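You operate a simulated robot arm through the tools that you are given. There is no shell and no other tool.

The job below is to be done with a simulated robot arm. You get a single attempt, and the scene is never put back.

TASK
Put green caps on both ends of the tube in the press cradle.
Fine: leave the tube in the cradle and set the press latch back to HELD.

Only the result counts: the job must be done as asked and must still hold three seconds after the hand-in. Knocking over, shifting, dropping, spilling or breaking anything else fails it. Lids that push on must go on centred and level and be pressed home; caps that screw on are set level and turned clockwise until they are tight.

THE ROBOT
A 7-joint arm with a two-finger parallel gripper, fixed in place. Base frame: the origin is on the floor under the middle of its stand, x ahead of it, y to its left, z up. Units: m, degrees, N and s.
It reaches about 0.964 m from its shoulder. Its first joint turns from -166.0 to 166.0 degrees. Payload 1.57 kg.
The tool frame sits at the grasp point between the pads (the TCP): z along the fingers, y along the line on which they close. The tips reach 0.03 m beyond it. The gripper opens to 0.11 m. The fingers are 0.024 m wide and 0.012 m thick; the gripper's body (0.048 by 0.112 m) begins 0.078 m behind the TCP.
Orientation is told as [roll, pitch, yaw] about the base's x, y, z axes, in that order, counted from this pose: with the fingers straight down and closing along the base's y, the tool's x points along the base's -x, its y along +y and its z along -z.

THE INTERFACE
- The arm moves only by the tool step_arm. Its argument "steps" is a list of rows, each a list of 7 numbers: the shift along the base's x, y, z in mm, then the turn, a rotation vector about the base's x, y, z in degrees, then the gripper command, from -1 (shut) to 1 (fully open), values between in proportion. In form: [[dx, dy, dz, rx, ry, rz, gripper], ...]. A call has 1 to 20 rows; each row is the pose to reach, as a shift and turn from the pose commanded when the call began. A row lasts 0.2 s, in which the tool goes at most 0.05 m and 8.6 degrees; a call with a longer step from one row to the next is refused whole, and so is a gripper value outside its range. A pose out of reach is approached as far as the arm can. The call stops where the force on the tool passes 40 N (or 10 N more than at its start, if that is more) or the arm is blocked; 0.2 s more then pass. The fingers move at their own pace (about 0.108 m/s each) and stop on an object; they squeeze with about 35 N. The grip force told is the motor's: it shows also when the fingers shut on nothing. Time passes only in rows, and 0.2 s behind the last, so rows that repeat a pose let the fingers close. The reply holds the time, the measured pose of the TCP, the force on the tool along the base axes, the opening and the grip force, in the units named above and with some noise, with the torque about the TCP (base axes, N m) and any sound that the robot's microphone picked up, and new pictures: "views" is both (left out), scene, wrist or none.
- Cameras (640 x 400 px; columns grow to the right, rows downward): "scene" is fixed at [0.0513, -0.5, 1.5361]; the picture's right is [-0.43, -0.90, 0.00], its down [-0.80, 0.38, -0.47] and it looks along [0.42, -0.20, -0.88] (base axes); focal length 309 px, centre (320, 200). "wrist" rides on the gripper at [0.07, 0.016, -0.141] in the tool frame; the picture's right is [-0.23, 0.97, 0.00], its down [-0.86, -0.20, -0.48] and it looks along [-0.47, -0.11, 0.88] (tool axes); focal length 222 px, centre (320, 200). There is no depth. A picture from a camera that has moved, and an enlarged one, comes with that camera's place and axes in the base frame and with its lens.
- slide_trunk(by): slides the trunk up (or, below 0, down) by that many m; the arm rides with it, the base frame stays. It gives what a move gives, with no picture.
- zoom(camera, box): a new picture of the part [left, top, right, bottom] of that camera's present view, enlarged. The clock stands still meanwhile.
- hand_in(): hands the job in; it is judged then, once.

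Nothing tells you positions but the pictures and the camera data. Unless the task says otherwise, let go and move clear before handing in.

The tools are called after ">>>" by a JSON object that holds its "op" and its "data". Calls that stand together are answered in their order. step_arm: Moves the arm, as the interface text tells. Its arguments: {"type":"object","properties":{"steps":{"type":"array"},"views":{"type":"string","enum":["both","scene","wrist","none"]}},"required":["steps"]} The other tools are called the same way: slide_trunk (by) moves the trunk up or down; zoom (camera, box) takes an enlarged picture of a part of a camera's view; hand_in () hands the job in.

At the start:

```text
time: 0.0
tool_pos: [0.3282, -0.4009, 1.1905]
orientation: [0.0, 0.0, 0.0]
wrist_force: [-0.3, -0.6, 0.1]
moment: [0.02, -0.02, -0.02]
gripper_width: 0.1098
grip_force: 0.2
trunk travel left (down, up): [-0.5, 0.11]
```

scene: 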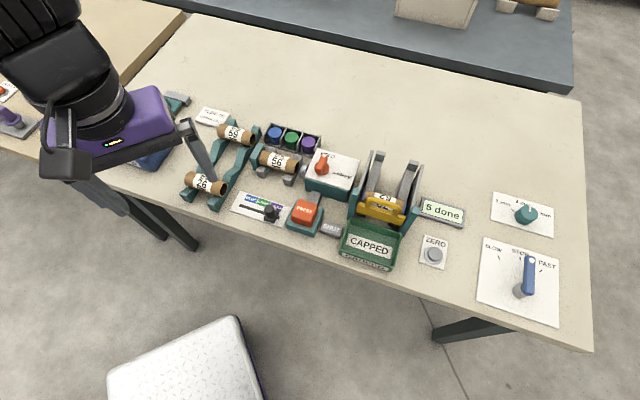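
wrist: 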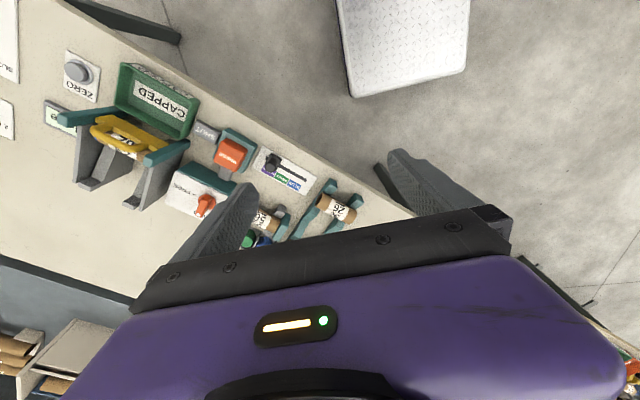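

The scene shows a workbench with a capping press machine, tubes in cradles, cap bins (blue, green, purple), a selector slider, an orange PRESS button and a latch. I'll zoom in to read everything before I move.

>>> {"op": "zoom", "data": {"camera": "scene", "box": [160, 80, 320, 220]}}

>>> {"op": "zoom", "data": {"camera": "scene", "box": [280, 130, 470, 280]}}

>>> {"op": "zoom", "data": {"camera": "scene", "box": [400, 170, 600, 340]}}

>>> {"op": "zoom", "data": {"camera": "wrist", "box": [30, 40, 360, 250]}}

```text
2.86 times, centred on (240, 150) of scene
camera zoom: at [0.0513, -0.5, 1.5361], right [-0.43, -0.9, 0.0], down [-0.8, 0.38, -0.47], along [0.42, -0.2, -0.88], focal length 883 px, centre (549, 343)
```

zoom: 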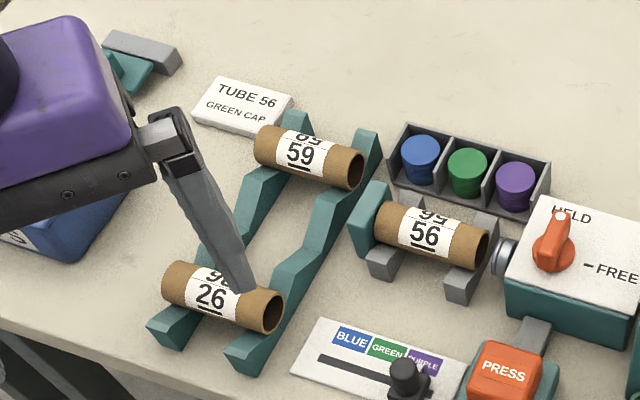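

```text
2.67 times, centred on (375, 205) of scene
camera zoom: at [0.0513, -0.5, 1.5361], right [-0.43, -0.9, 0.0], down [-0.8, 0.38, -0.47], along [0.42, -0.2, -0.88], focal length 824 px, centre (173, 187)
```

zoom: 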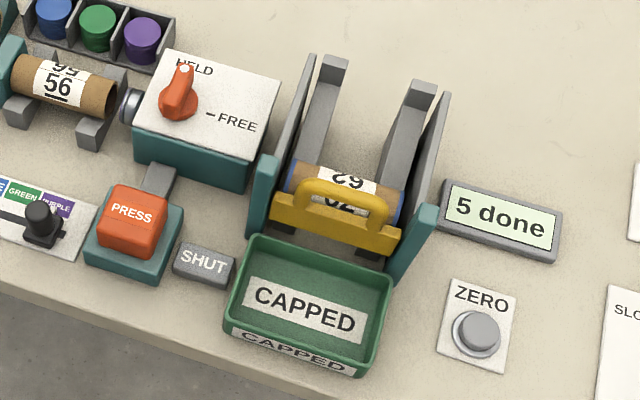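

```text
2.35 times, centred on (500, 255) of scene
camera zoom: at [0.0513, -0.5, 1.5361], right [-0.43, -0.9, 0.0], down [-0.8, 0.38, -0.47], along [0.42, -0.2, -0.88], focal length 727 px, centre (-104, 71)
```

zoom: 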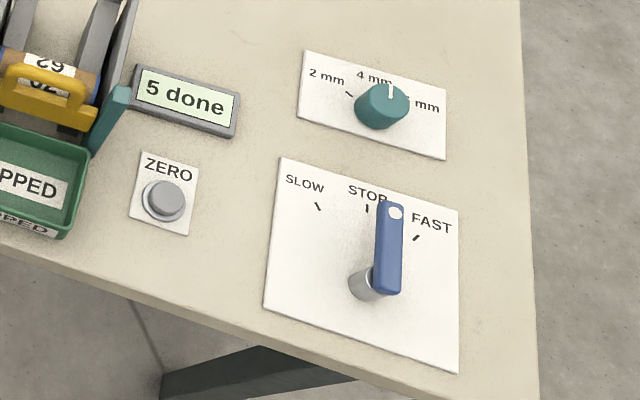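

```text
1.90 times, centred on (195, 145) of wrist
camera zoom: at [0.258, -0.3842, 1.3303], right [0.23, 0.97, 0.0], down [0.86, -0.2, 0.48], along [0.47, -0.11, -0.88], focal length 423 px, centre (558, 305)
```

zoom: 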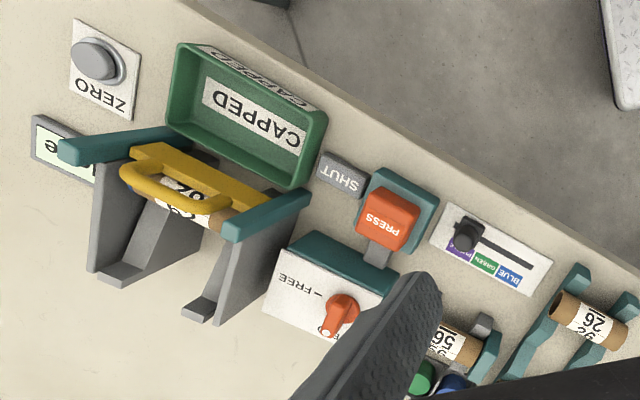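

The bench runs at about 45° to the base axes. Tube 56 lies in the press cradle, between a teal stop and a grey ram. The colour selector is on PURPLE, the latch is on HELD, and tube rack, gate and lever on the right look unrelated. I'll move the wrist camera over the press, staying high, to get a closer look.

>>> {"op": "step_arm", "data": {"steps": [[30, -30, 0, 0, 0, 0, 1], [60, -60, 0, 0, 0, 0, 1], [95, -90, 0, 0, 0, 0, 1], [130, -120, -10, 0, 0, 0, 1], [160, -150, -20, 0, 0, 0, 1], [190, -180, -30, 0, 0, 0, 1]]}}

```text
time: 1.4
tool_pos: [0.5173, -0.5827, 1.1587]
orientation: [0.1, 0.0, 0.0]
wrist_force: [0.5, 0.6, 0.2]
moment: [-0.02, -0.02, 0.02]
gripper_width: 0.1101
grip_force: 0.1
trunk travel left (down, up): [-0.5, 0.11]
camera wrist: at [0.4465, -0.5654, 1.2998], right [0.23, 0.97, 0.0], down [0.86, -0.2, 0.48], along [0.47, -0.11, -0.88], focal length 222 px, centre (320, 200)
```

scene: 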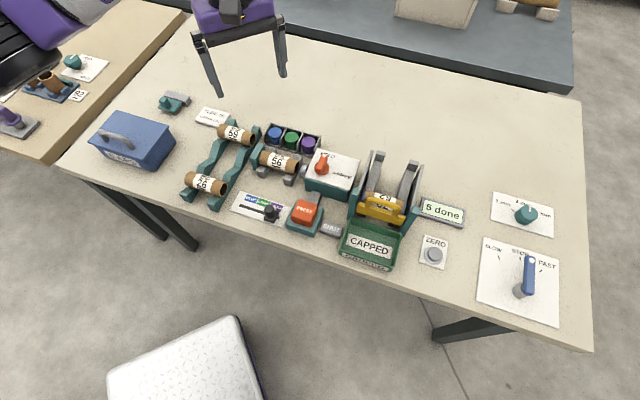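
wrist: 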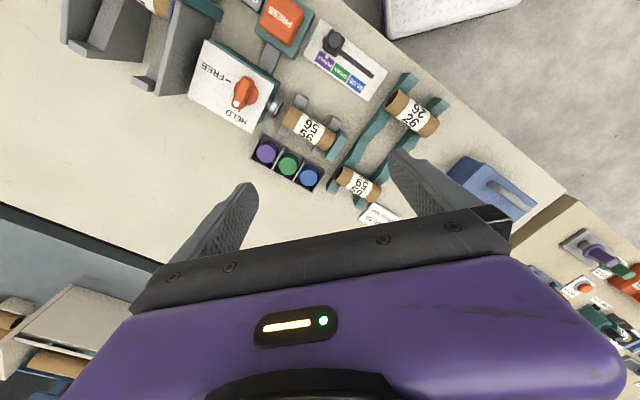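

>>> {"op": "zoom", "data": {"camera": "wrist", "box": [180, 0, 400, 210]}}

>>> {"op": "zoom", "data": {"camera": "scene", "box": [80, 70, 260, 220]}}

>>> {"op": "zoom", "data": {"camera": "scene", "box": [240, 110, 370, 200]}}

>>> {"op": "zoom", "data": {"camera": "scene", "box": [0, 20, 130, 150]}}

```text
1.90 times, centred on (290, 105) of wrist
camera zoom: at [0.4465, -0.5654, 1.2998], right [0.23, 0.97, 0.0], down [0.86, -0.2, 0.48], along [0.47, -0.11, -0.88], focal length 423 px, centre (377, 381)
```

zoom: 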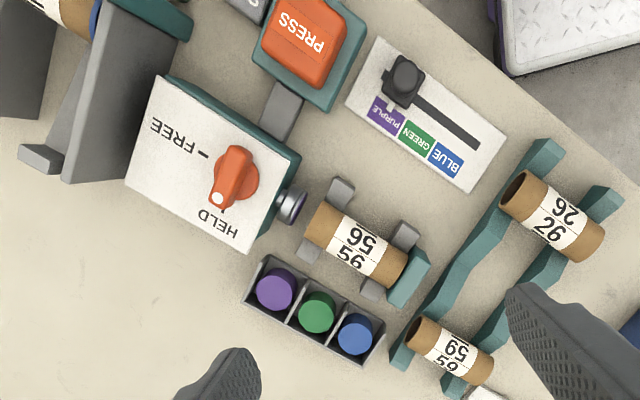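

```text
2.67 times, centred on (170, 145) of scene
camera zoom: at [0.0513, -0.5, 1.5361], right [-0.43, -0.9, 0.0], down [-0.8, 0.38, -0.47], along [0.42, -0.2, -0.88], focal length 824 px, centre (720, 347)
```

zoom: 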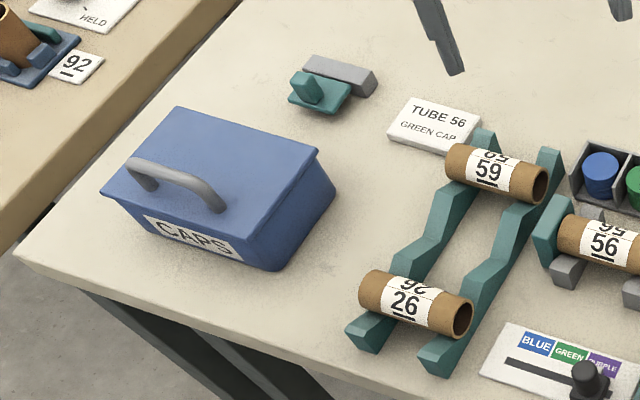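

```text
4.44 times, centred on (305, 155) of scene
camera zoom: at [0.0513, -0.5, 1.5361], right [-0.43, -0.9, 0.0], down [-0.8, 0.38, -0.47], along [0.42, -0.2, -0.88], focal length 1374 px, centre (387, 400)
```

zoom: 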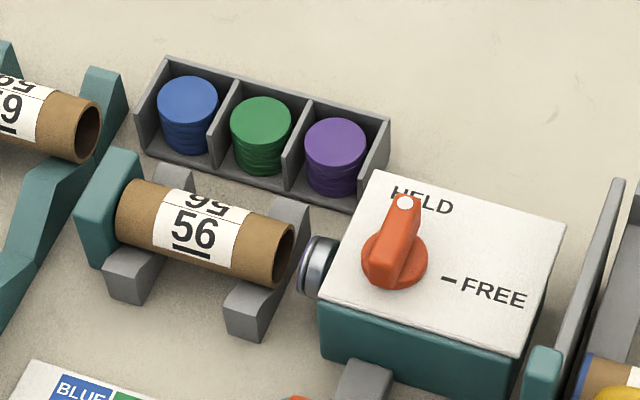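

```text
3.08 times, centred on (65, 85) of scene
camera zoom: at [0.0513, -0.5, 1.5361], right [-0.43, -0.9, 0.0], down [-0.8, 0.38, -0.47], along [0.42, -0.2, -0.88], focal length 951 px, centre (1105, 554)
```

zoom: 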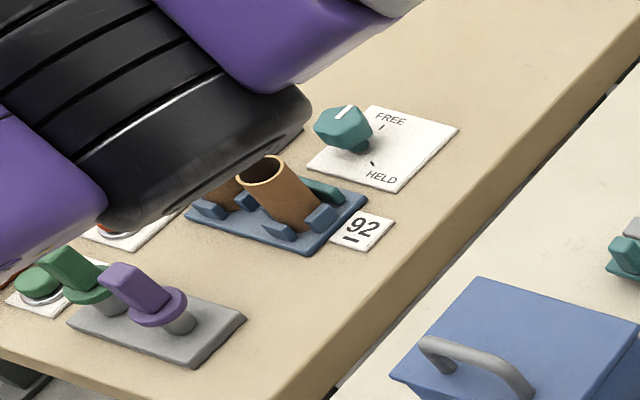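

>>> {"op": "zoom", "data": {"camera": "scene", "box": [225, 180, 355, 260]}}

>>> {"op": "zoom", "data": {"camera": "scene", "box": [145, 80, 235, 135]}}

>>> {"op": "zoom", "data": {"camera": "scene", "box": [335, 140, 475, 230]}}

>>> {"op": "zoom", "data": {"camera": "wrist", "box": [210, 60, 350, 200]}}

```text
4.92 times, centred on (290, 220) of scene
camera zoom: at [0.0513, -0.5, 1.5361], right [-0.43, -0.9, 0.0], down [-0.8, 0.38, -0.47], along [0.42, -0.2, -0.88], focal length 1521 px, centre (468, 102)
```

zoom: 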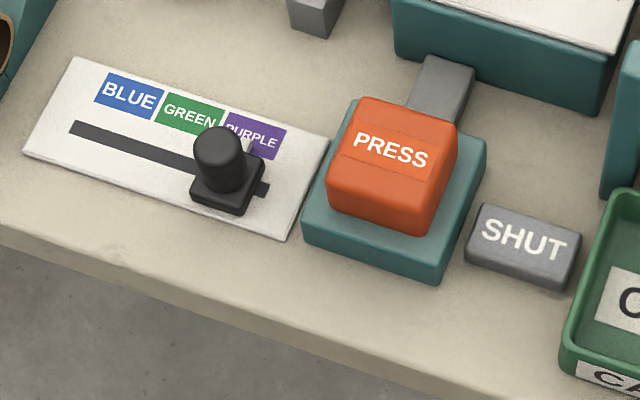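

```text
7.11 times, centred on (190, 108) of scene
camera zoom: at [0.0513, -0.5, 1.5361], right [-0.43, -0.9, 0.0], down [-0.8, 0.38, -0.47], along [0.42, -0.2, -0.88], focal length 2198 px, centre (1244, 858)
```

zoom: 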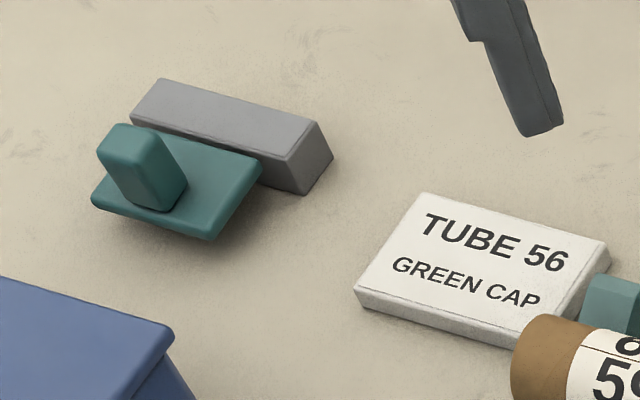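

```text
4.44 times, centred on (405, 185) of scene
camera zoom: at [0.0513, -0.5, 1.5361], right [-0.43, -0.9, 0.0], down [-0.8, 0.38, -0.47], along [0.42, -0.2, -0.88], focal length 1374 px, centre (-58, 267)
```

zoom: 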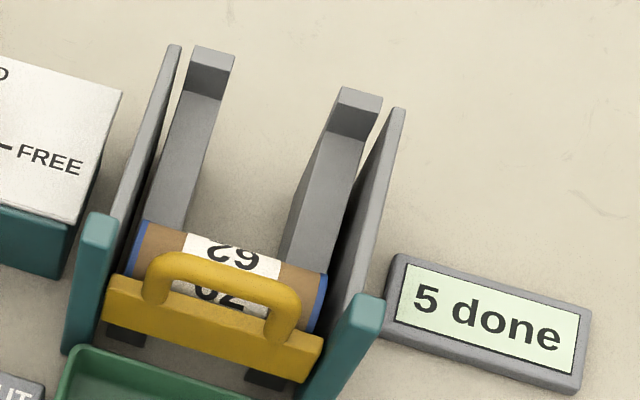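

```text
2.86 times, centred on (280, 130) of wrist
camera zoom: at [0.4465, -0.5654, 1.2998], right [0.23, 0.97, 0.0], down [0.86, -0.2, 0.48], along [0.47, -0.11, -0.88], focal length 635 px, centre (434, 400)
```

zoom: 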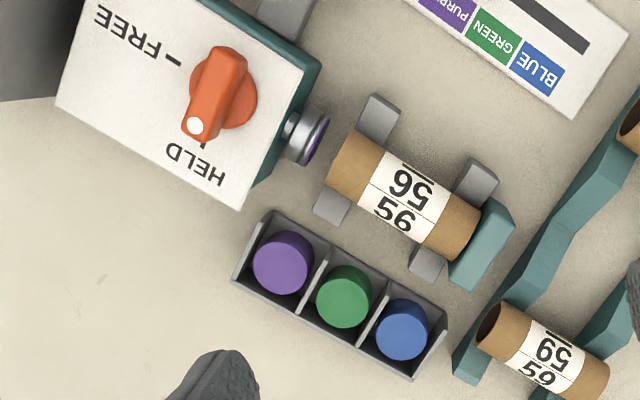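

The ram face shows purple, so the selector seems to set which cap is loaded. Table top is at about z = 0.825, and the tube axis runs along (-0.707, -0.707). Next I'll turn the gripper to yaw 45, so it closes across the tube, and look again from above the press.

>>> {"op": "step_arm", "data": {"steps": [[-10, -5, 0, 0, 0, 8, 1], [-20, -10, 0, 0, 0, 16, 1], [-30, -15, 0, 0, 0, 24, 1], [-40, -20, 0, 0, 0, 32, 1], [-50, -25, 0, 0, 0, 40, 1], [-60, -30, -20, 0, 0, 45, 1], [-60, -30, -40, 0, 0, 45, 1]]}}

```text
time: 3.0
tool_pos: [0.4588, -0.6119, 1.1182]
orientation: [0.0, 0.0, 45.1]
wrist_force: [0.5, -0.3, -0.4]
moment: [0.01, -0.02, 0.01]
gripper_width: 0.1102
grip_force: 0.1
trunk travel left (down, up): [-0.5, 0.11]
camera wrist: at [0.3969, -0.6488, 1.2583], right [-0.53, 0.85, 0.0], down [0.74, 0.47, 0.48], along [0.41, 0.25, -0.88], focal length 222 px, centre (320, 200)
```

scene: 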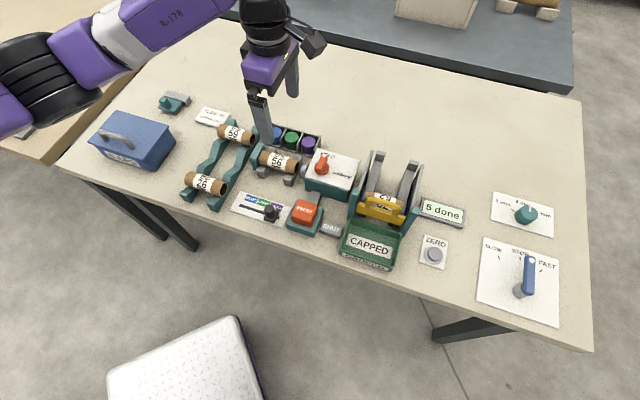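
wrist: 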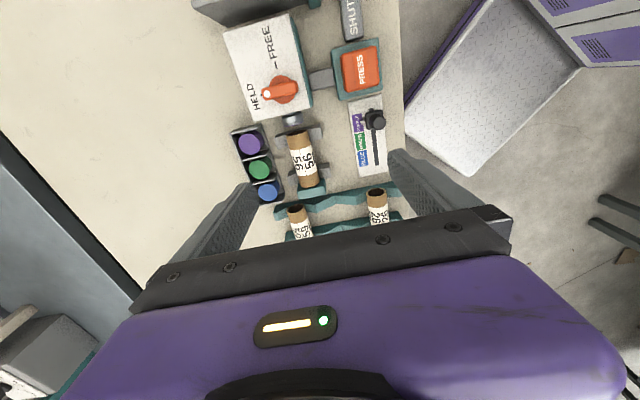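

>>> {"op": "zoom", "data": {"camera": "wrist", "box": [215, 20, 415, 145]}}

>>> {"op": "zoom", "data": {"camera": "wrist", "box": [215, 95, 415, 220]}}

```text
3.20 times, centred on (315, 82) of wrist
camera zoom: at [0.3969, -0.6488, 1.2583], right [-0.53, 0.85, 0.0], down [0.74, 0.47, 0.48], along [0.41, 0.25, -0.88], focal length 711 px, centre (336, 576)
```

zoom: 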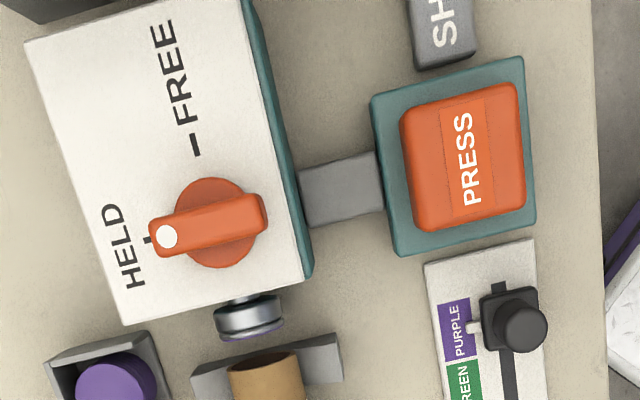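

```text
3.20 times, centred on (315, 158) of wrist
camera zoom: at [0.3969, -0.6488, 1.2583], right [-0.53, 0.85, 0.0], down [0.74, 0.47, 0.48], along [0.41, 0.25, -0.88], focal length 711 px, centre (336, 336)
```

zoom: 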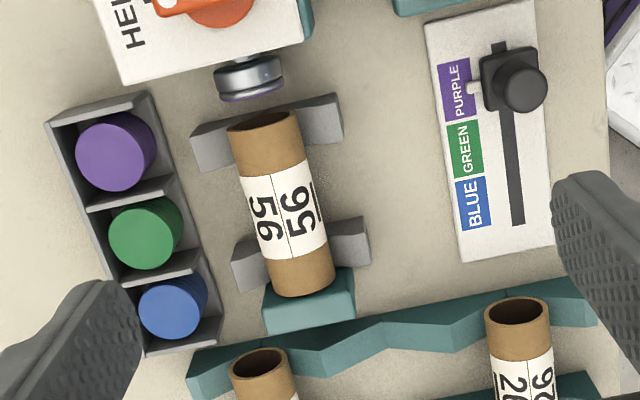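

From here the slider sits at about (0.400, -0.531), and GREEN is about 35 mm along (+0.707, +0.707). I'll move above the slider with the fingers half open and check alignment before going down.

>>> {"op": "step_arm", "data": {"steps": [[-20, 27, -20, 0, 0, 0, 0.1], [-40, 54, -40, 0, 0, 0, 0.1], [-58, 80, -75, 0, 0, 0, 0.1], [-58, 80, -120, 0, 0, 0, 0.1], [-58, 80, -160, 0, 0, 0, 0.1], [-58, 80, -185, 0, 0, 0, 0.1]]}}

```text
time: 4.4
tool_pos: [0.402, -0.5295, 0.9306]
orientation: [0.0, 0.1, 45.0]
wrist_force: [0.3, 0.3, 0.1]
moment: [-0.01, 0.04, 0.01]
gripper_width: 0.0604
grip_force: 0.1
trunk travel left (down, up): [-0.5, 0.11]
camera wrist: at [0.3401, -0.5673, 1.0718], right [-0.53, 0.85, 0.0], down [0.75, 0.46, 0.48], along [0.41, 0.25, -0.88], focal length 222 px, centre (320, 200)
```

scene: 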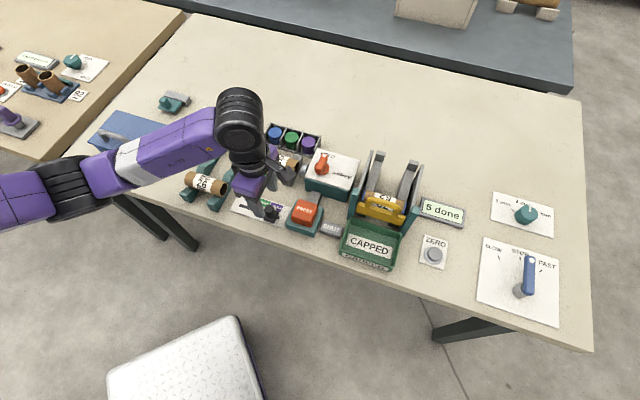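
wrist: 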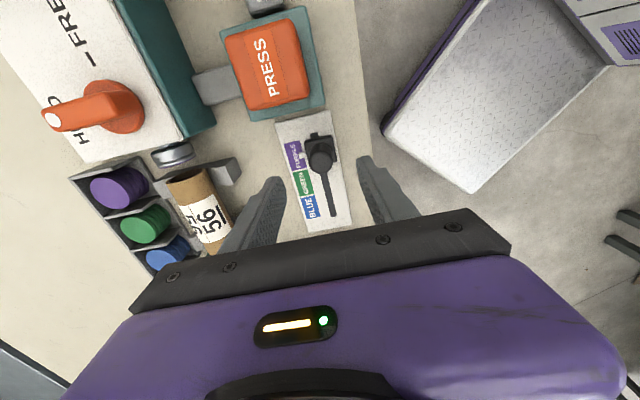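

>>> {"op": "zoom", "data": {"camera": "wrist", "box": [260, 90, 400, 230]}}

>>> {"op": "zoom", "data": {"camera": "scene", "box": [220, 160, 320, 240]}}

```text
2.86 times, centred on (330, 160) of wrist
camera zoom: at [0.3401, -0.5673, 1.0718], right [-0.53, 0.85, 0.0], down [0.75, 0.46, 0.48], along [0.41, 0.25, -0.88], focal length 635 px, centre (291, 314)
```

zoom: 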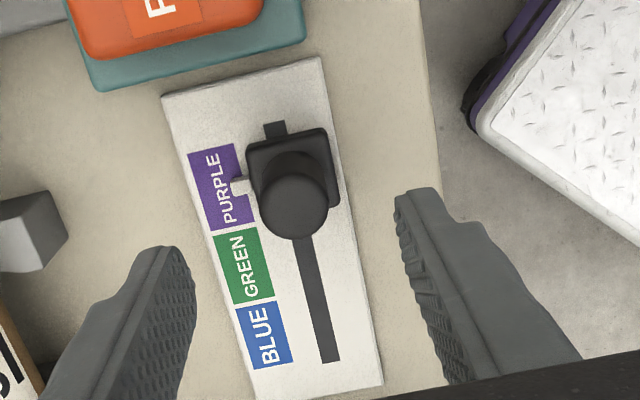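

```text
5.00 times, centred on (270, 200) of scene
camera zoom: at [0.0513, -0.5, 1.5361], right [-0.43, -0.9, 0.0], down [-0.8, 0.38, -0.47], along [0.42, -0.2, -0.88], focal length 1545 px, centre (570, 200)
```

zoom: 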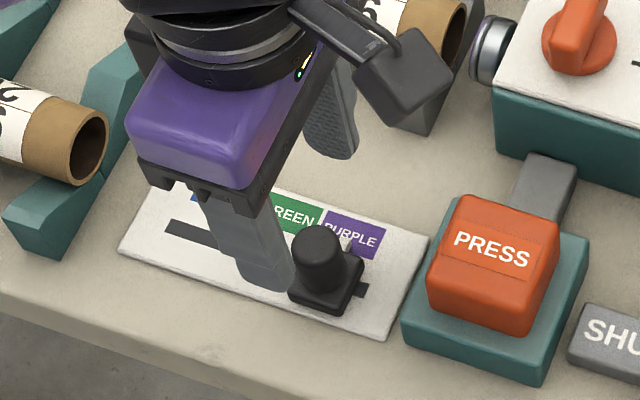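

By triangulation the knob top is at (0.3996, -0.529, 0.861), directly under the TCP. I'll go down and close on it.

>>> {"op": "step_arm", "data": {"steps": [[-2, 1, -25, 0, 0, 0, 0.1], [-2, 1, -45, 0, 0, 0, 0.1], [-2, 1, -60, 0, 0, 0, 0.1], [-2, 1, -63, 0, 0, 0, -0.2], [-2, 1, -63, 0, 0, 0, -0.6], [-2, 1, -63, 0, 0, 0, -1], [-2, 1, -63, 0, 0, 0, -1]]}}

```text
time: 6.0
tool_pos: [0.4007, -0.5292, 0.8705]
orientation: [0.0, 0.0, 45.1]
wrist_force: [10.8, -10.9, -4.6]
moment: [-0.33, 0.28, 0.01]
gripper_width: 0.0227
grip_force: 35.7
trunk travel left (down, up): [-0.5, 0.11]
camera wrist: at [0.3386, -0.5673, 1.0112], right [-0.53, 0.85, 0.0], down [0.74, 0.47, 0.48], along [0.41, 0.25, -0.88], focal length 222 px, centre (320, 200)
```

scene: 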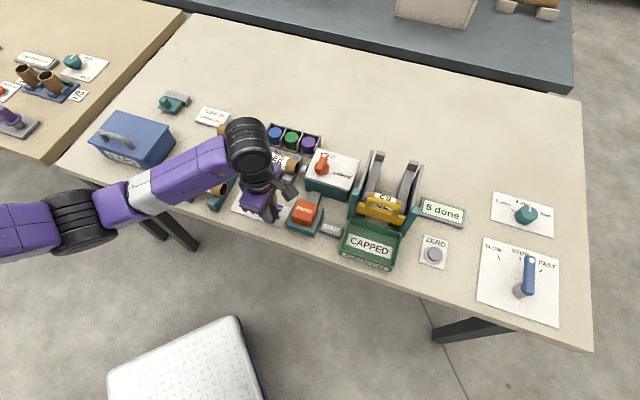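
wrist: 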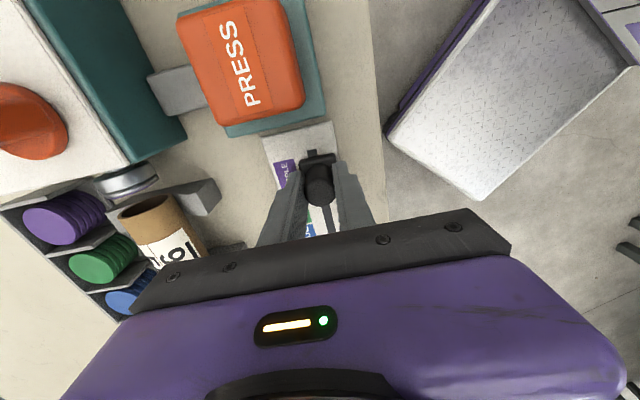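

The knob is gripped, with a small sideways load that I'll relieve. Now I'll slide it about 35 mm toward GREEN.

>>> {"op": "step_arm", "data": {"steps": [[1.5, -1.5, 0, 0, 0, 0, -1], [7.5, 4.5, 0, 0, 0, 0, -1], [13.5, 10.5, 0, 0, 0, 0, -1], [19.5, 16.5, 0, 0, 0, 0, -1], [24.5, 21.5, 0, 0, 0, 0, -1], [26.5, 23.5, 0, 0, 0, 0, -1]]}}

```text
time: 7.4
tool_pos: [0.4246, -0.5062, 0.8694]
orientation: [0.2, -0.1, 44.9]
wrist_force: [-7.7, 10.1, -11.5]
moment: [-0.98, 0.31, -0.07]
gripper_width: 0.0227
grip_force: 35.5
trunk travel left (down, up): [-0.5, 0.11]
camera wrist: at [0.3629, -0.544, 1.0112], right [-0.53, 0.85, 0.0], down [0.75, 0.46, 0.48], along [0.4, 0.26, -0.88], focal length 222 px, centre (320, 200)
```

scene: 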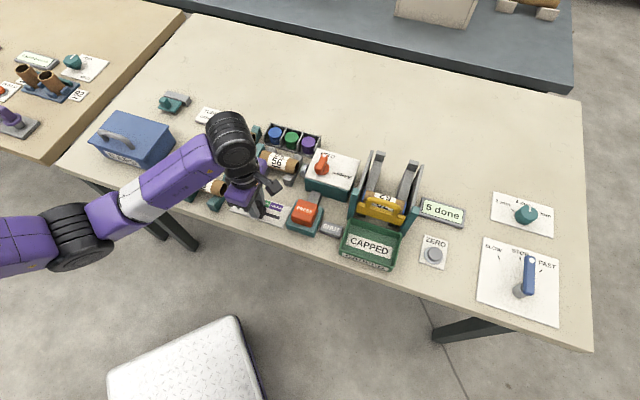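
wrist: 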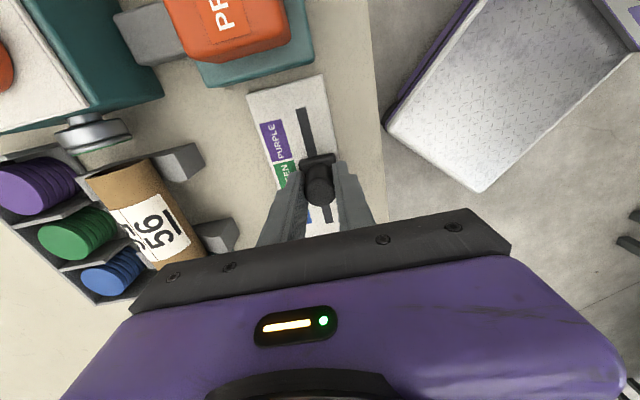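

>>> {"op": "zoom", "data": {"camera": "wrist", "box": [40, 90, 180, 180]}}

>>> {"op": "zoom", "data": {"camera": "wrist", "box": [240, 80, 380, 240]}}

>>> {"op": "zoom", "data": {"camera": "scene", "box": [220, 170, 320, 230]}}

```text
4.44 times, centred on (110, 135) of wrist
camera zoom: at [0.3629, -0.544, 1.0112], right [-0.53, 0.85, 0.0], down [0.75, 0.46, 0.48], along [0.4, 0.26, -0.88], focal length 987 px, centre (1253, 489)
```

zoom: 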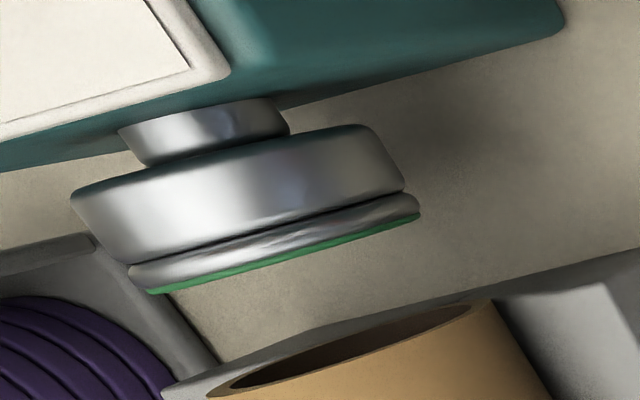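

```text
2.50 times, centred on (310, 160) of wrist
camera zoom: at [0.3629, -0.544, 1.0112], right [-0.53, 0.85, 0.0], down [0.75, 0.46, 0.48], along [0.4, 0.26, -0.88], focal length 555 px, centre (345, 300)
```

zoom: 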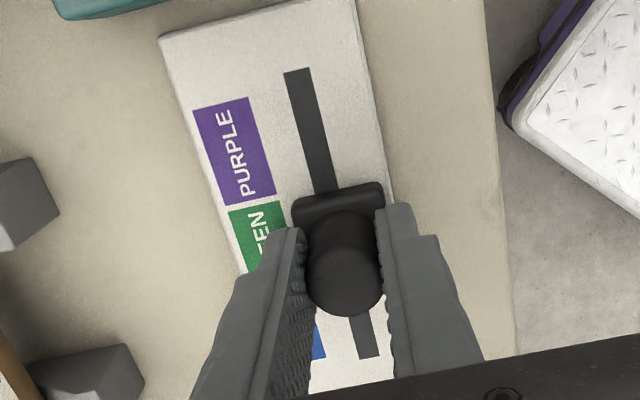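

```text
6.40 times, centred on (270, 200) of scene
camera zoom: at [0.0513, -0.5, 1.5361], right [-0.43, -0.9, 0.0], down [-0.8, 0.38, -0.47], along [0.42, -0.2, -0.88], focal length 1978 px, centre (640, 200)
```

zoom: 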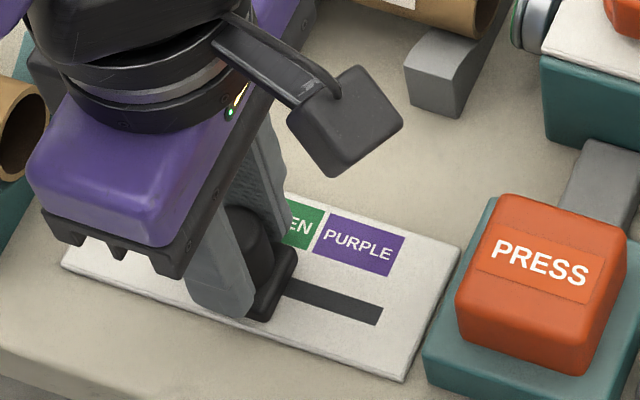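

The ram face has turned green, so green is selected. I'll let go, rise, and check that the slider stays there.

>>> {"op": "step_arm", "data": {"steps": [[-1, 1, 0, 0, 0, 0, -0.4], [-1, 1, 0, 0, 0, 0, 0.1], [-1, 1, 0, 0, 0, 0, 0.1], [-1, 1, 30, 0, 0, 0, 0.1], [-1, 1, 70, 0, 0, 0, 0.1], [-10, -20, 115, 0, 0, 0, 0.1]]}}

```text
refused: row 6 steps farther than a row can; nothing moved
```

>>> {"op": "step_arm", "data": {"steps": [[-1, 1, 0, 0, 0, 0, -0.4], [-1, 1, 0, 0, 0, 0, 0.1], [-1, 1, 0, 0, 0, 0, 0.1], [-1, 1, 30, 0, 0, 0, 0.1], [-1, 1, 70, 0, 0, 0, 0.1], [-10, -15, 105, 0, 0, 0, 0.1], [-30, -35, 140, 0, 0, 0, 0.1], [-50, -55, 160, 0, 0, 0, 0.1]]}}

```text
time: 9.2
tool_pos: [0.376, -0.5602, 1.0323]
orientation: [0.0, 0.0, 45.1]
wrist_force: [-0.5, 0.7, 0.8]
moment: [-0.02, 0.03, -0.02]
gripper_width: 0.0607
grip_force: 0.0
trunk travel left (down, up): [-0.5, 0.11]
camera wrist: at [0.3144, -0.5984, 1.1729], right [-0.53, 0.85, 0.0], down [0.75, 0.46, 0.48], along [0.41, 0.25, -0.88], focal length 222 px, centre (320, 200)
```

scene: 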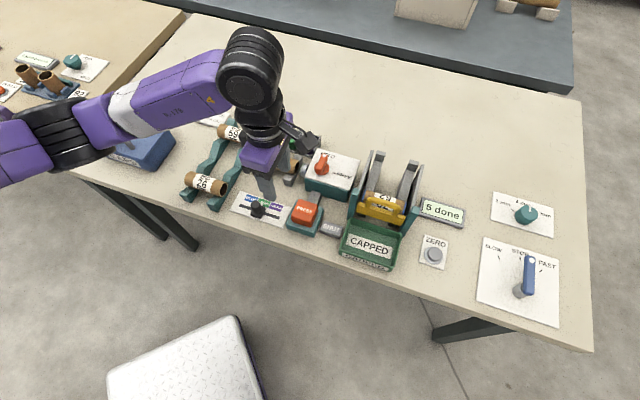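
wrist: 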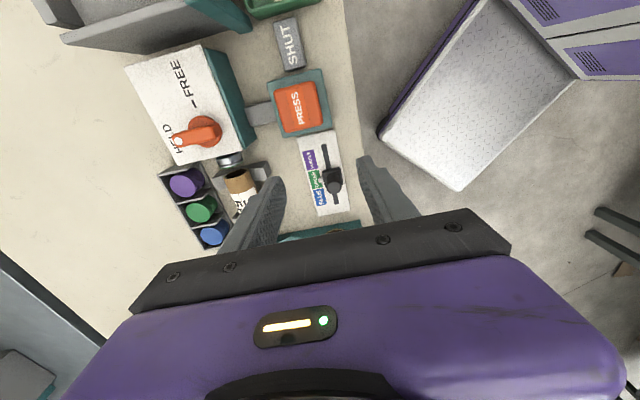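

>>> {"op": "zoom", "data": {"camera": "wrist", "box": [260, 10, 380, 220]}}

>>> {"op": "zoom", "data": {"camera": "wrist", "box": [120, 100, 300, 250]}}

>>> {"op": "zoom", "data": {"camera": "scene", "box": [225, 180, 355, 260]}}

```text
1.90 times, centred on (320, 115) of wrist
camera zoom: at [0.3144, -0.5984, 1.1729], right [-0.53, 0.85, 0.0], down [0.75, 0.46, 0.48], along [0.41, 0.25, -0.88], focal length 423 px, centre (320, 362)
```

zoom: 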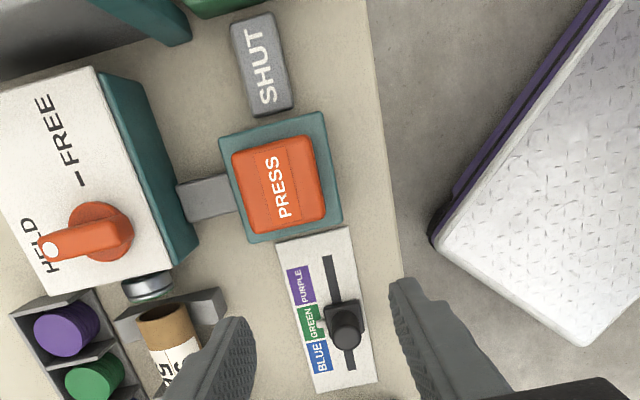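

```text
2.67 times, centred on (210, 175) of wrist
camera zoom: at [0.3144, -0.5984, 1.1729], right [-0.53, 0.85, 0.0], down [0.75, 0.46, 0.48], along [0.41, 0.25, -0.88], focal length 592 px, centre (613, 267)
```

zoom: 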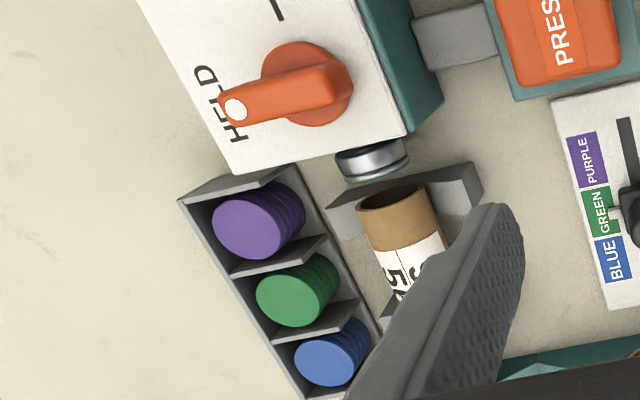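

```text
4.92 times, centred on (290, 220) of scene
camera zoom: at [0.0513, -0.5, 1.5361], right [-0.43, -0.9, 0.0], down [-0.8, 0.38, -0.47], along [0.42, -0.2, -0.88], focal length 1521 px, centre (468, 102)
```

zoom: 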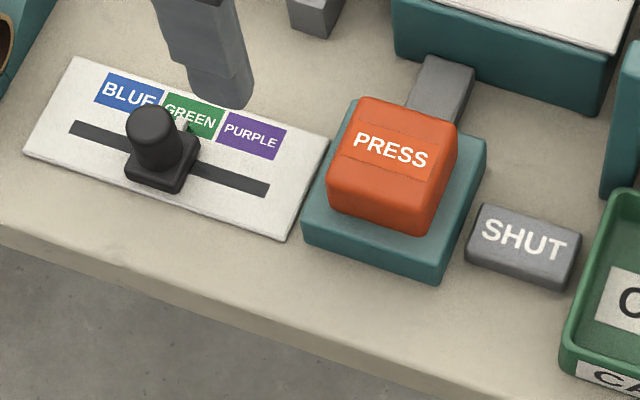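

The selector's white pointer is on GREEN. The PRESS button's top centre is at about (0.3545, -0.6045, 0.87). I'll close the fingers and come down to just above it.

>>> {"op": "step_arm", "data": {"steps": [[-10, -20, 0, 0, 0, 0, -1], [-22, -44, -30, 0, 0, 0, -1], [-22, -44, -70, 0, 0, 0, -1], [-22, -44, -95, 0, 0, 0, -1]]}}

```text
time: 10.2
tool_pos: [0.3519, -0.6046, 0.9325]
orientation: [0.1, 0.0, 45.0]
wrist_force: [0.6, -0.2, 0.2]
moment: [-0.01, -0.01, 0.03]
gripper_width: 0.0
grip_force: 21.1
trunk travel left (down, up): [-0.5, 0.11]
camera wrist: at [0.2909, -0.6425, 1.0749], right [-0.53, 0.85, 0.0], down [0.75, 0.46, 0.48], along [0.41, 0.25, -0.88], focal length 222 px, centre (320, 200)
```

scene: 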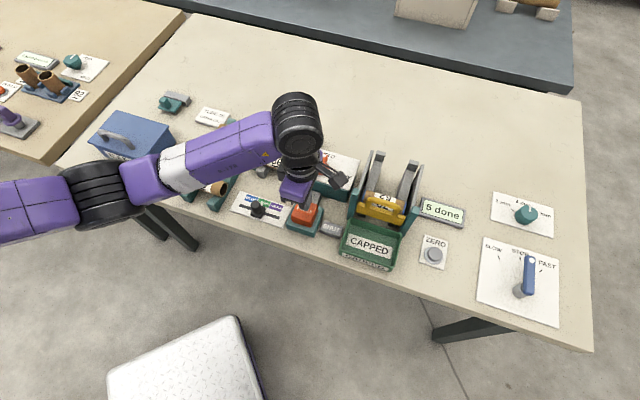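
wrist: 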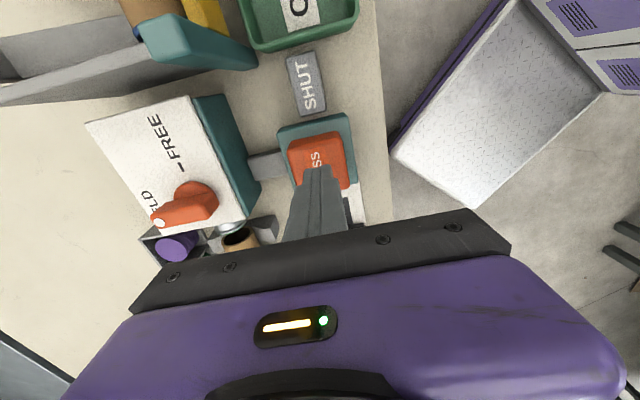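

The fingertips are centred over the button. I'll press down slowly in small steps.

>>> {"op": "step_arm", "data": {"steps": [[0, 0, -10, 0, 0, 0, -1], [0, 0, -20, 0, 0, 0, -1], [0, 0, -25, 0, 0, 0, -1], [0, 0, -30, 0, 0, 0, -1], [0, 0, -33, 0, 0, 0, -1], [0, 0, -36, 0, 0, 0, -1]]}}

```text
time: 11.4
tool_pos: [0.354, -0.6061, 0.9093]
orientation: [-0.3, 0.2, 45.0]
wrist_force: [-0.9, 8.4, 17.4]
moment: [0.46, -0.03, 0.06]
gripper_width: 0.0001
grip_force: 21.3
trunk travel left (down, up): [-0.5, 0.11]
stopped in row 6: the force on the tool passed its limit at 44 N (the readings are from after the stop); the commanded pose is now the measured one
camera wrist: at [0.2917, -0.6431, 1.0501], right [-0.53, 0.85, -0.01], down [0.75, 0.47, 0.48], along [0.41, 0.25, -0.88], focal length 222 px, centre (320, 200)
```

scene: 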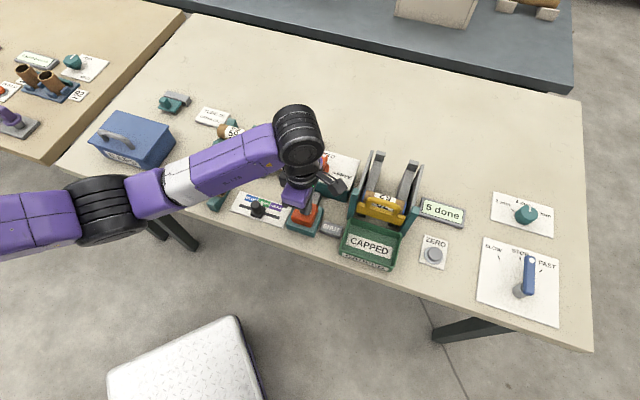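
wrist: 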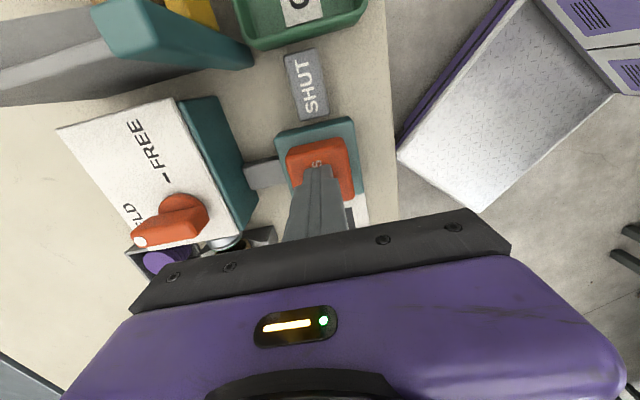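

>>> {"op": "zoom", "data": {"camera": "wrist", "box": [120, 190, 290, 270]}}

>>> {"op": "zoom", "data": {"camera": "scene", "box": [250, 130, 370, 240]}}

>>> {"op": "zoom", "data": {"camera": "wrist", "box": [250, 40, 390, 210]}}

```text
3.76 times, centred on (205, 230) of wrist
camera zoom: at [0.2917, -0.6431, 1.0501], right [-0.53, 0.85, -0.01], down [0.75, 0.47, 0.48], along [0.41, 0.25, -0.88], focal length 836 px, centre (753, 87)
```

zoom: 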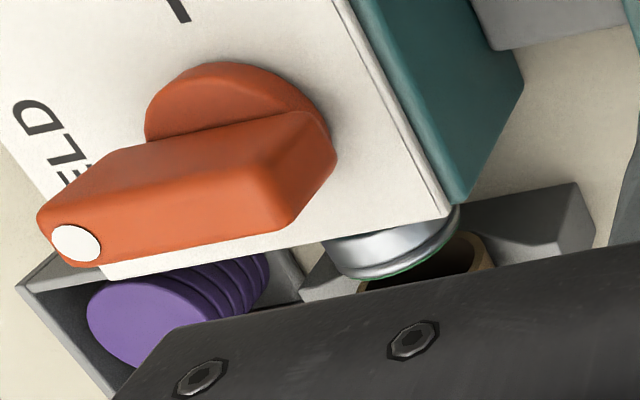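

```text
3.64 times, centred on (310, 185) of scene
camera zoom: at [0.0513, -0.5, 1.5361], right [-0.43, -0.9, 0.0], down [-0.8, 0.38, -0.47], along [0.42, -0.2, -0.88], focal length 1124 px, centre (356, 254)
```

zoom: 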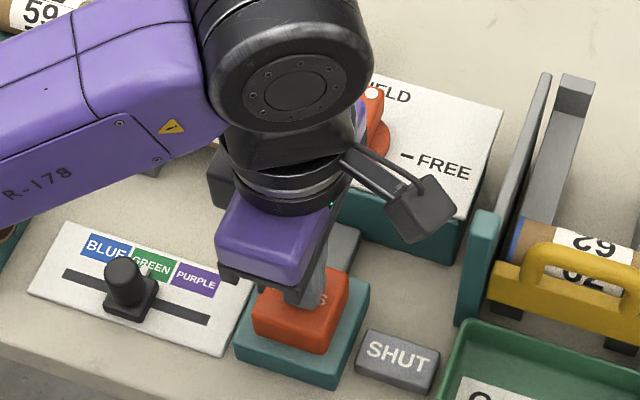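

```text
2.35 times, centred on (320, 125) of wrist
camera zoom: at [0.2917, -0.6431, 1.0501], right [-0.53, 0.85, -0.01], down [0.75, 0.47, 0.48], along [0.41, 0.25, -0.88], focal length 523 px, centre (320, 376)
```

zoom: 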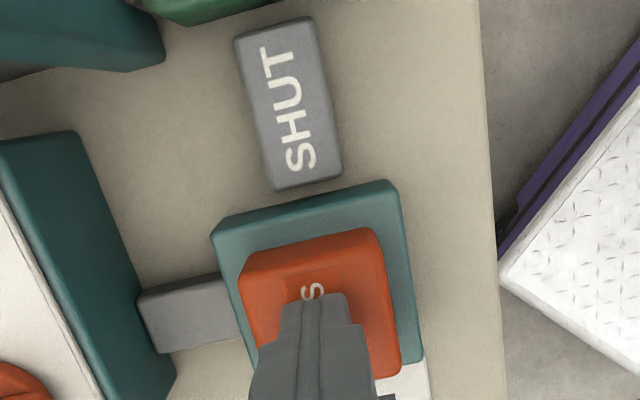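

The button took force, but I heard no sound and the ram hasn't visibly moved. I'll press a bit further, gently, and watch the readings.

>>> {"op": "step_arm", "data": {"steps": [[0, 0, -1, 0, 0, 0, -1], [0, 0, -2, 0, 0, 0, -1], [0, 0, -2, 0, 0, 0, -1]], "views": "wrist"}}

```text
time: 12.3
tool_pos: [0.3535, -0.6072, 0.9086]
orientation: [-0.4, 0.2, 44.9]
wrist_force: [-0.9, 9.7, 15.8]
moment: [0.42, -0.07, 0.01]
gripper_width: 0.0
grip_force: 21.2
trunk travel left (down, up): [-0.5, 0.11]
stopped in row 3: the force on the tool passed its limit at 41 N (the readings are from after the stop); the commanded pose is now the measured one
camera wrist: at [0.2915, -0.6431, 1.0501], right [-0.53, 0.85, -0.01], down [0.75, 0.47, 0.48], along [0.41, 0.24, -0.88], focal length 222 px, centre (320, 200)
```

wrist: 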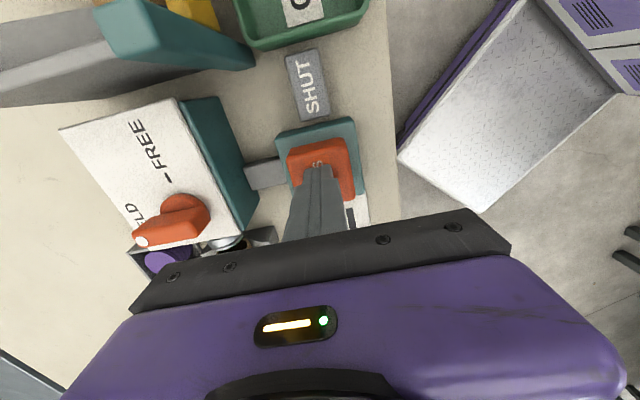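

>>> {"op": "step_arm", "data": {"steps": [[0, 0, 10, 0, 0, 0, -1], [0, 0, 40, 0, 0, 0, -1], [0, 0, 80, 0, 0, 0, -1], [15, 10, 110, 0, 0, 0, -1], [30, 30, 130, 0, 0, 0, -1], [30, 30, 130, 0, 0, 0, -1]]}}

```text
time: 13.7
tool_pos: [0.3848, -0.5778, 1.037]
orientation: [-0.4, 0.3, 45.0]
wrist_force: [1.1, 0.5, 0.0]
moment: [0.01, 0.04, 0.0]
gripper_width: 0.0
grip_force: 20.8
trunk travel left (down, up): [-0.5, 0.11]
camera wrist: at [0.3229, -0.6141, 1.1784], right [-0.53, 0.85, -0.01], down [0.74, 0.47, 0.48], along [0.41, 0.24, -0.88], focal length 222 px, centre (320, 200)
```

scene: 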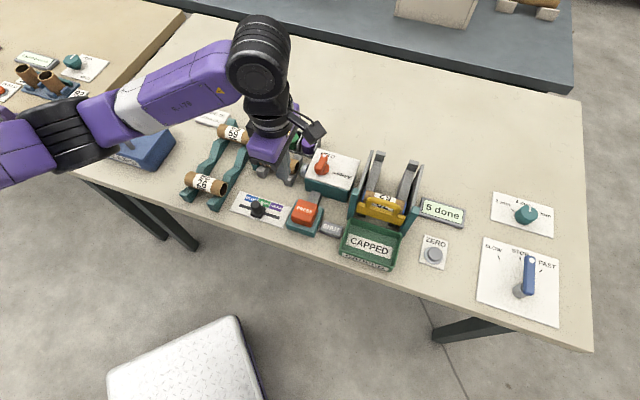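
wrist: 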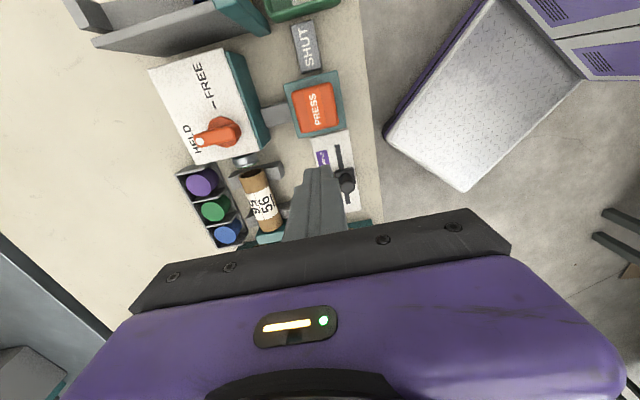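

>>> {"op": "zoom", "data": {"camera": "wrist", "box": [180, 80, 360, 250]}}

>>> {"op": "zoom", "data": {"camera": "scene", "box": [225, 180, 355, 260]}}

>>> {"op": "zoom", "data": {"camera": "wrist", "box": [225, 140, 305, 230]}}

```text
2.35 times, centred on (270, 165) of wrist
camera zoom: at [0.3229, -0.6141, 1.1784], right [-0.53, 0.85, -0.01], down [0.74, 0.47, 0.48], along [0.41, 0.24, -0.88], focal length 523 px, centre (438, 282)
```

zoom: 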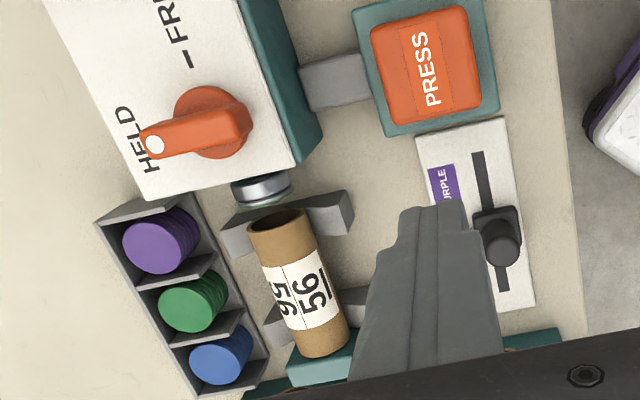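

```text
4.92 times, centred on (290, 220) of scene
camera zoom: at [0.0513, -0.5, 1.5361], right [-0.43, -0.9, 0.0], down [-0.8, 0.38, -0.47], along [0.42, -0.2, -0.88], focal length 1521 px, centre (468, 102)
```

zoom: 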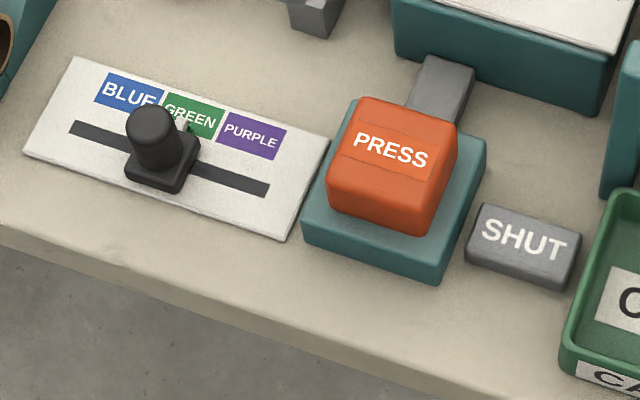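

```text
4.44 times, centred on (265, 185) of wrist
camera zoom: at [0.3229, -0.6141, 1.1784], right [-0.53, 0.85, -0.01], down [0.74, 0.47, 0.48], along [0.41, 0.24, -0.88], focal length 987 px, centre (564, 267)
```

zoom: 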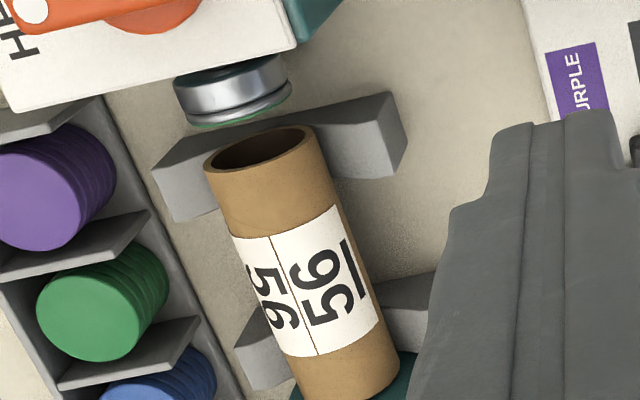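

Nothing moved: the button is locked solid and the ram hasn't moved, so the latch on HELD is blocking the press. I need to turn it to FREE, which is 90° clockwise seen from above. First I'll level the tool and move over the latch.

>>> {"op": "step_arm", "data": {"steps": [[10, -20, 20, 0.37, -0.25, 0, -0.3], [20, -45, 40, 0.37, -0.25, 0, -0.3], [30, -65, 50, 0.37, -0.25, 0, -0.3], [30, -65, 50, 0.37, -0.25, 0, -0.3]], "views": "none"}}

>>> {"op": "step_arm", "data": {"steps": [[0, 0, 0, 0, 0, -8, -0.3], [0, 0, 0, 0, 0, -16, -0.3], [0, 0, 0, 0, 0, -24, -0.3], [0, 0, 0, 0, 0, -32, -0.3], [0, 0, 0, 0, 0, -40, -0.3], [0, 0, 0, 0, 0, -48, -0.3], [0, 0, 0, 0, 0, -56, -0.3], [0, 0, 0, 0, 0, -64, -0.3], [0, 0, 0, 0, 0, -72, -0.3], [0, 0, 0, 0, 0, -80, -0.3], [0, 0, 0, 0, 0, -88, -0.3], [0, 0, 0, 0, 0, -90, -0.3]]}}

```text
time: 14.7
tool_pos: [0.4139, -0.6449, 1.088]
orientation: [-0.4, -0.2, 45.0]
wrist_force: [0.2, 0.7, -0.9]
moment: [0.0, 0.02, 0.0]
gripper_width: 0.0384
grip_force: 0.1
trunk travel left (down, up): [-0.5, 0.11]
```

```text
time: 17.3
tool_pos: [0.4147, -0.6421, 1.0868]
orientation: [-0.5, -0.1, -45.1]
wrist_force: [-0.1, 0.6, 0.4]
moment: [-0.02, -0.02, 0.02]
gripper_width: 0.0386
grip_force: 0.0
trunk travel left (down, up): [-0.5, 0.11]
camera wrist: at [0.3757, -0.5809, 1.2286], right [0.85, 0.53, -0.01], down [0.46, -0.74, 0.48], along [0.25, -0.41, -0.88], focal length 222 px, centre (320, 200)
```

scene: 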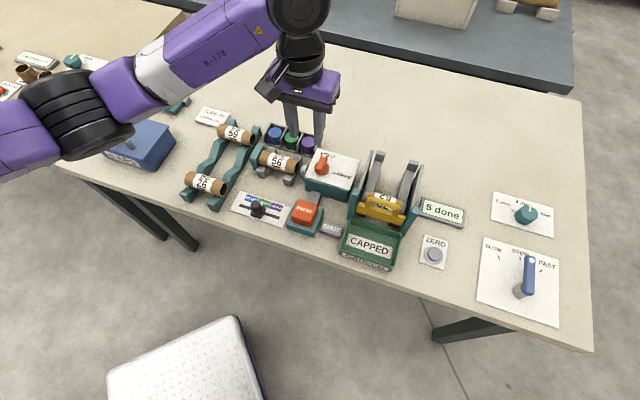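
wrist: 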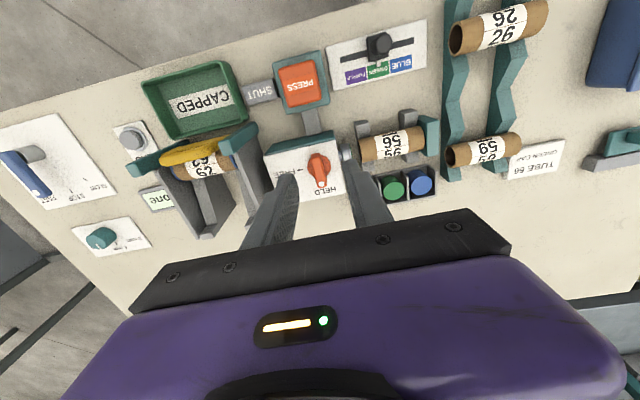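

>>> {"op": "zoom", "data": {"camera": "wrist", "box": [240, 110, 400, 220]}}

>>> {"op": "zoom", "data": {"camera": "scene", "box": [290, 130, 380, 200]}}

```text
3.64 times, centred on (320, 165) of wrist
camera zoom: at [0.3757, -0.5809, 1.2286], right [0.85, 0.53, -0.01], down [0.46, -0.74, 0.48], along [0.25, -0.41, -0.88], focal length 808 px, centre (320, 327)
```

zoom: 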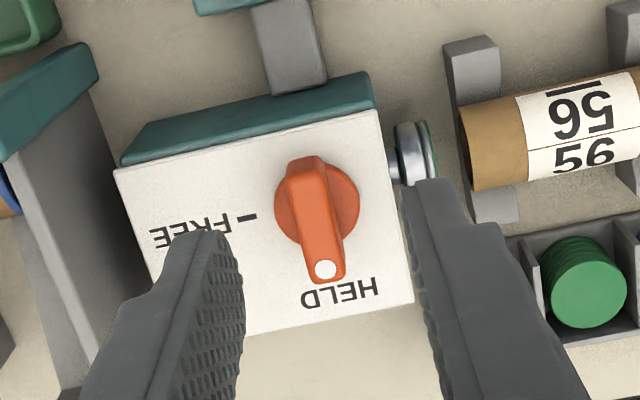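

```text
5.71 times, centred on (335, 165) of scene
camera zoom: at [0.0513, -0.5, 1.5361], right [-0.43, -0.9, 0.0], down [-0.8, 0.38, -0.47], along [0.42, -0.2, -0.88], focal length 1766 px, centre (234, 400)
```

zoom: 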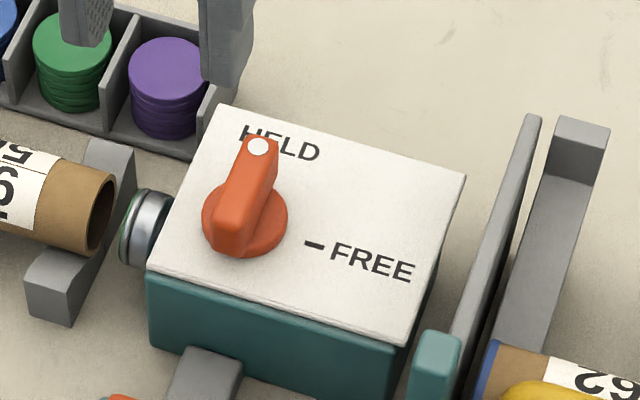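

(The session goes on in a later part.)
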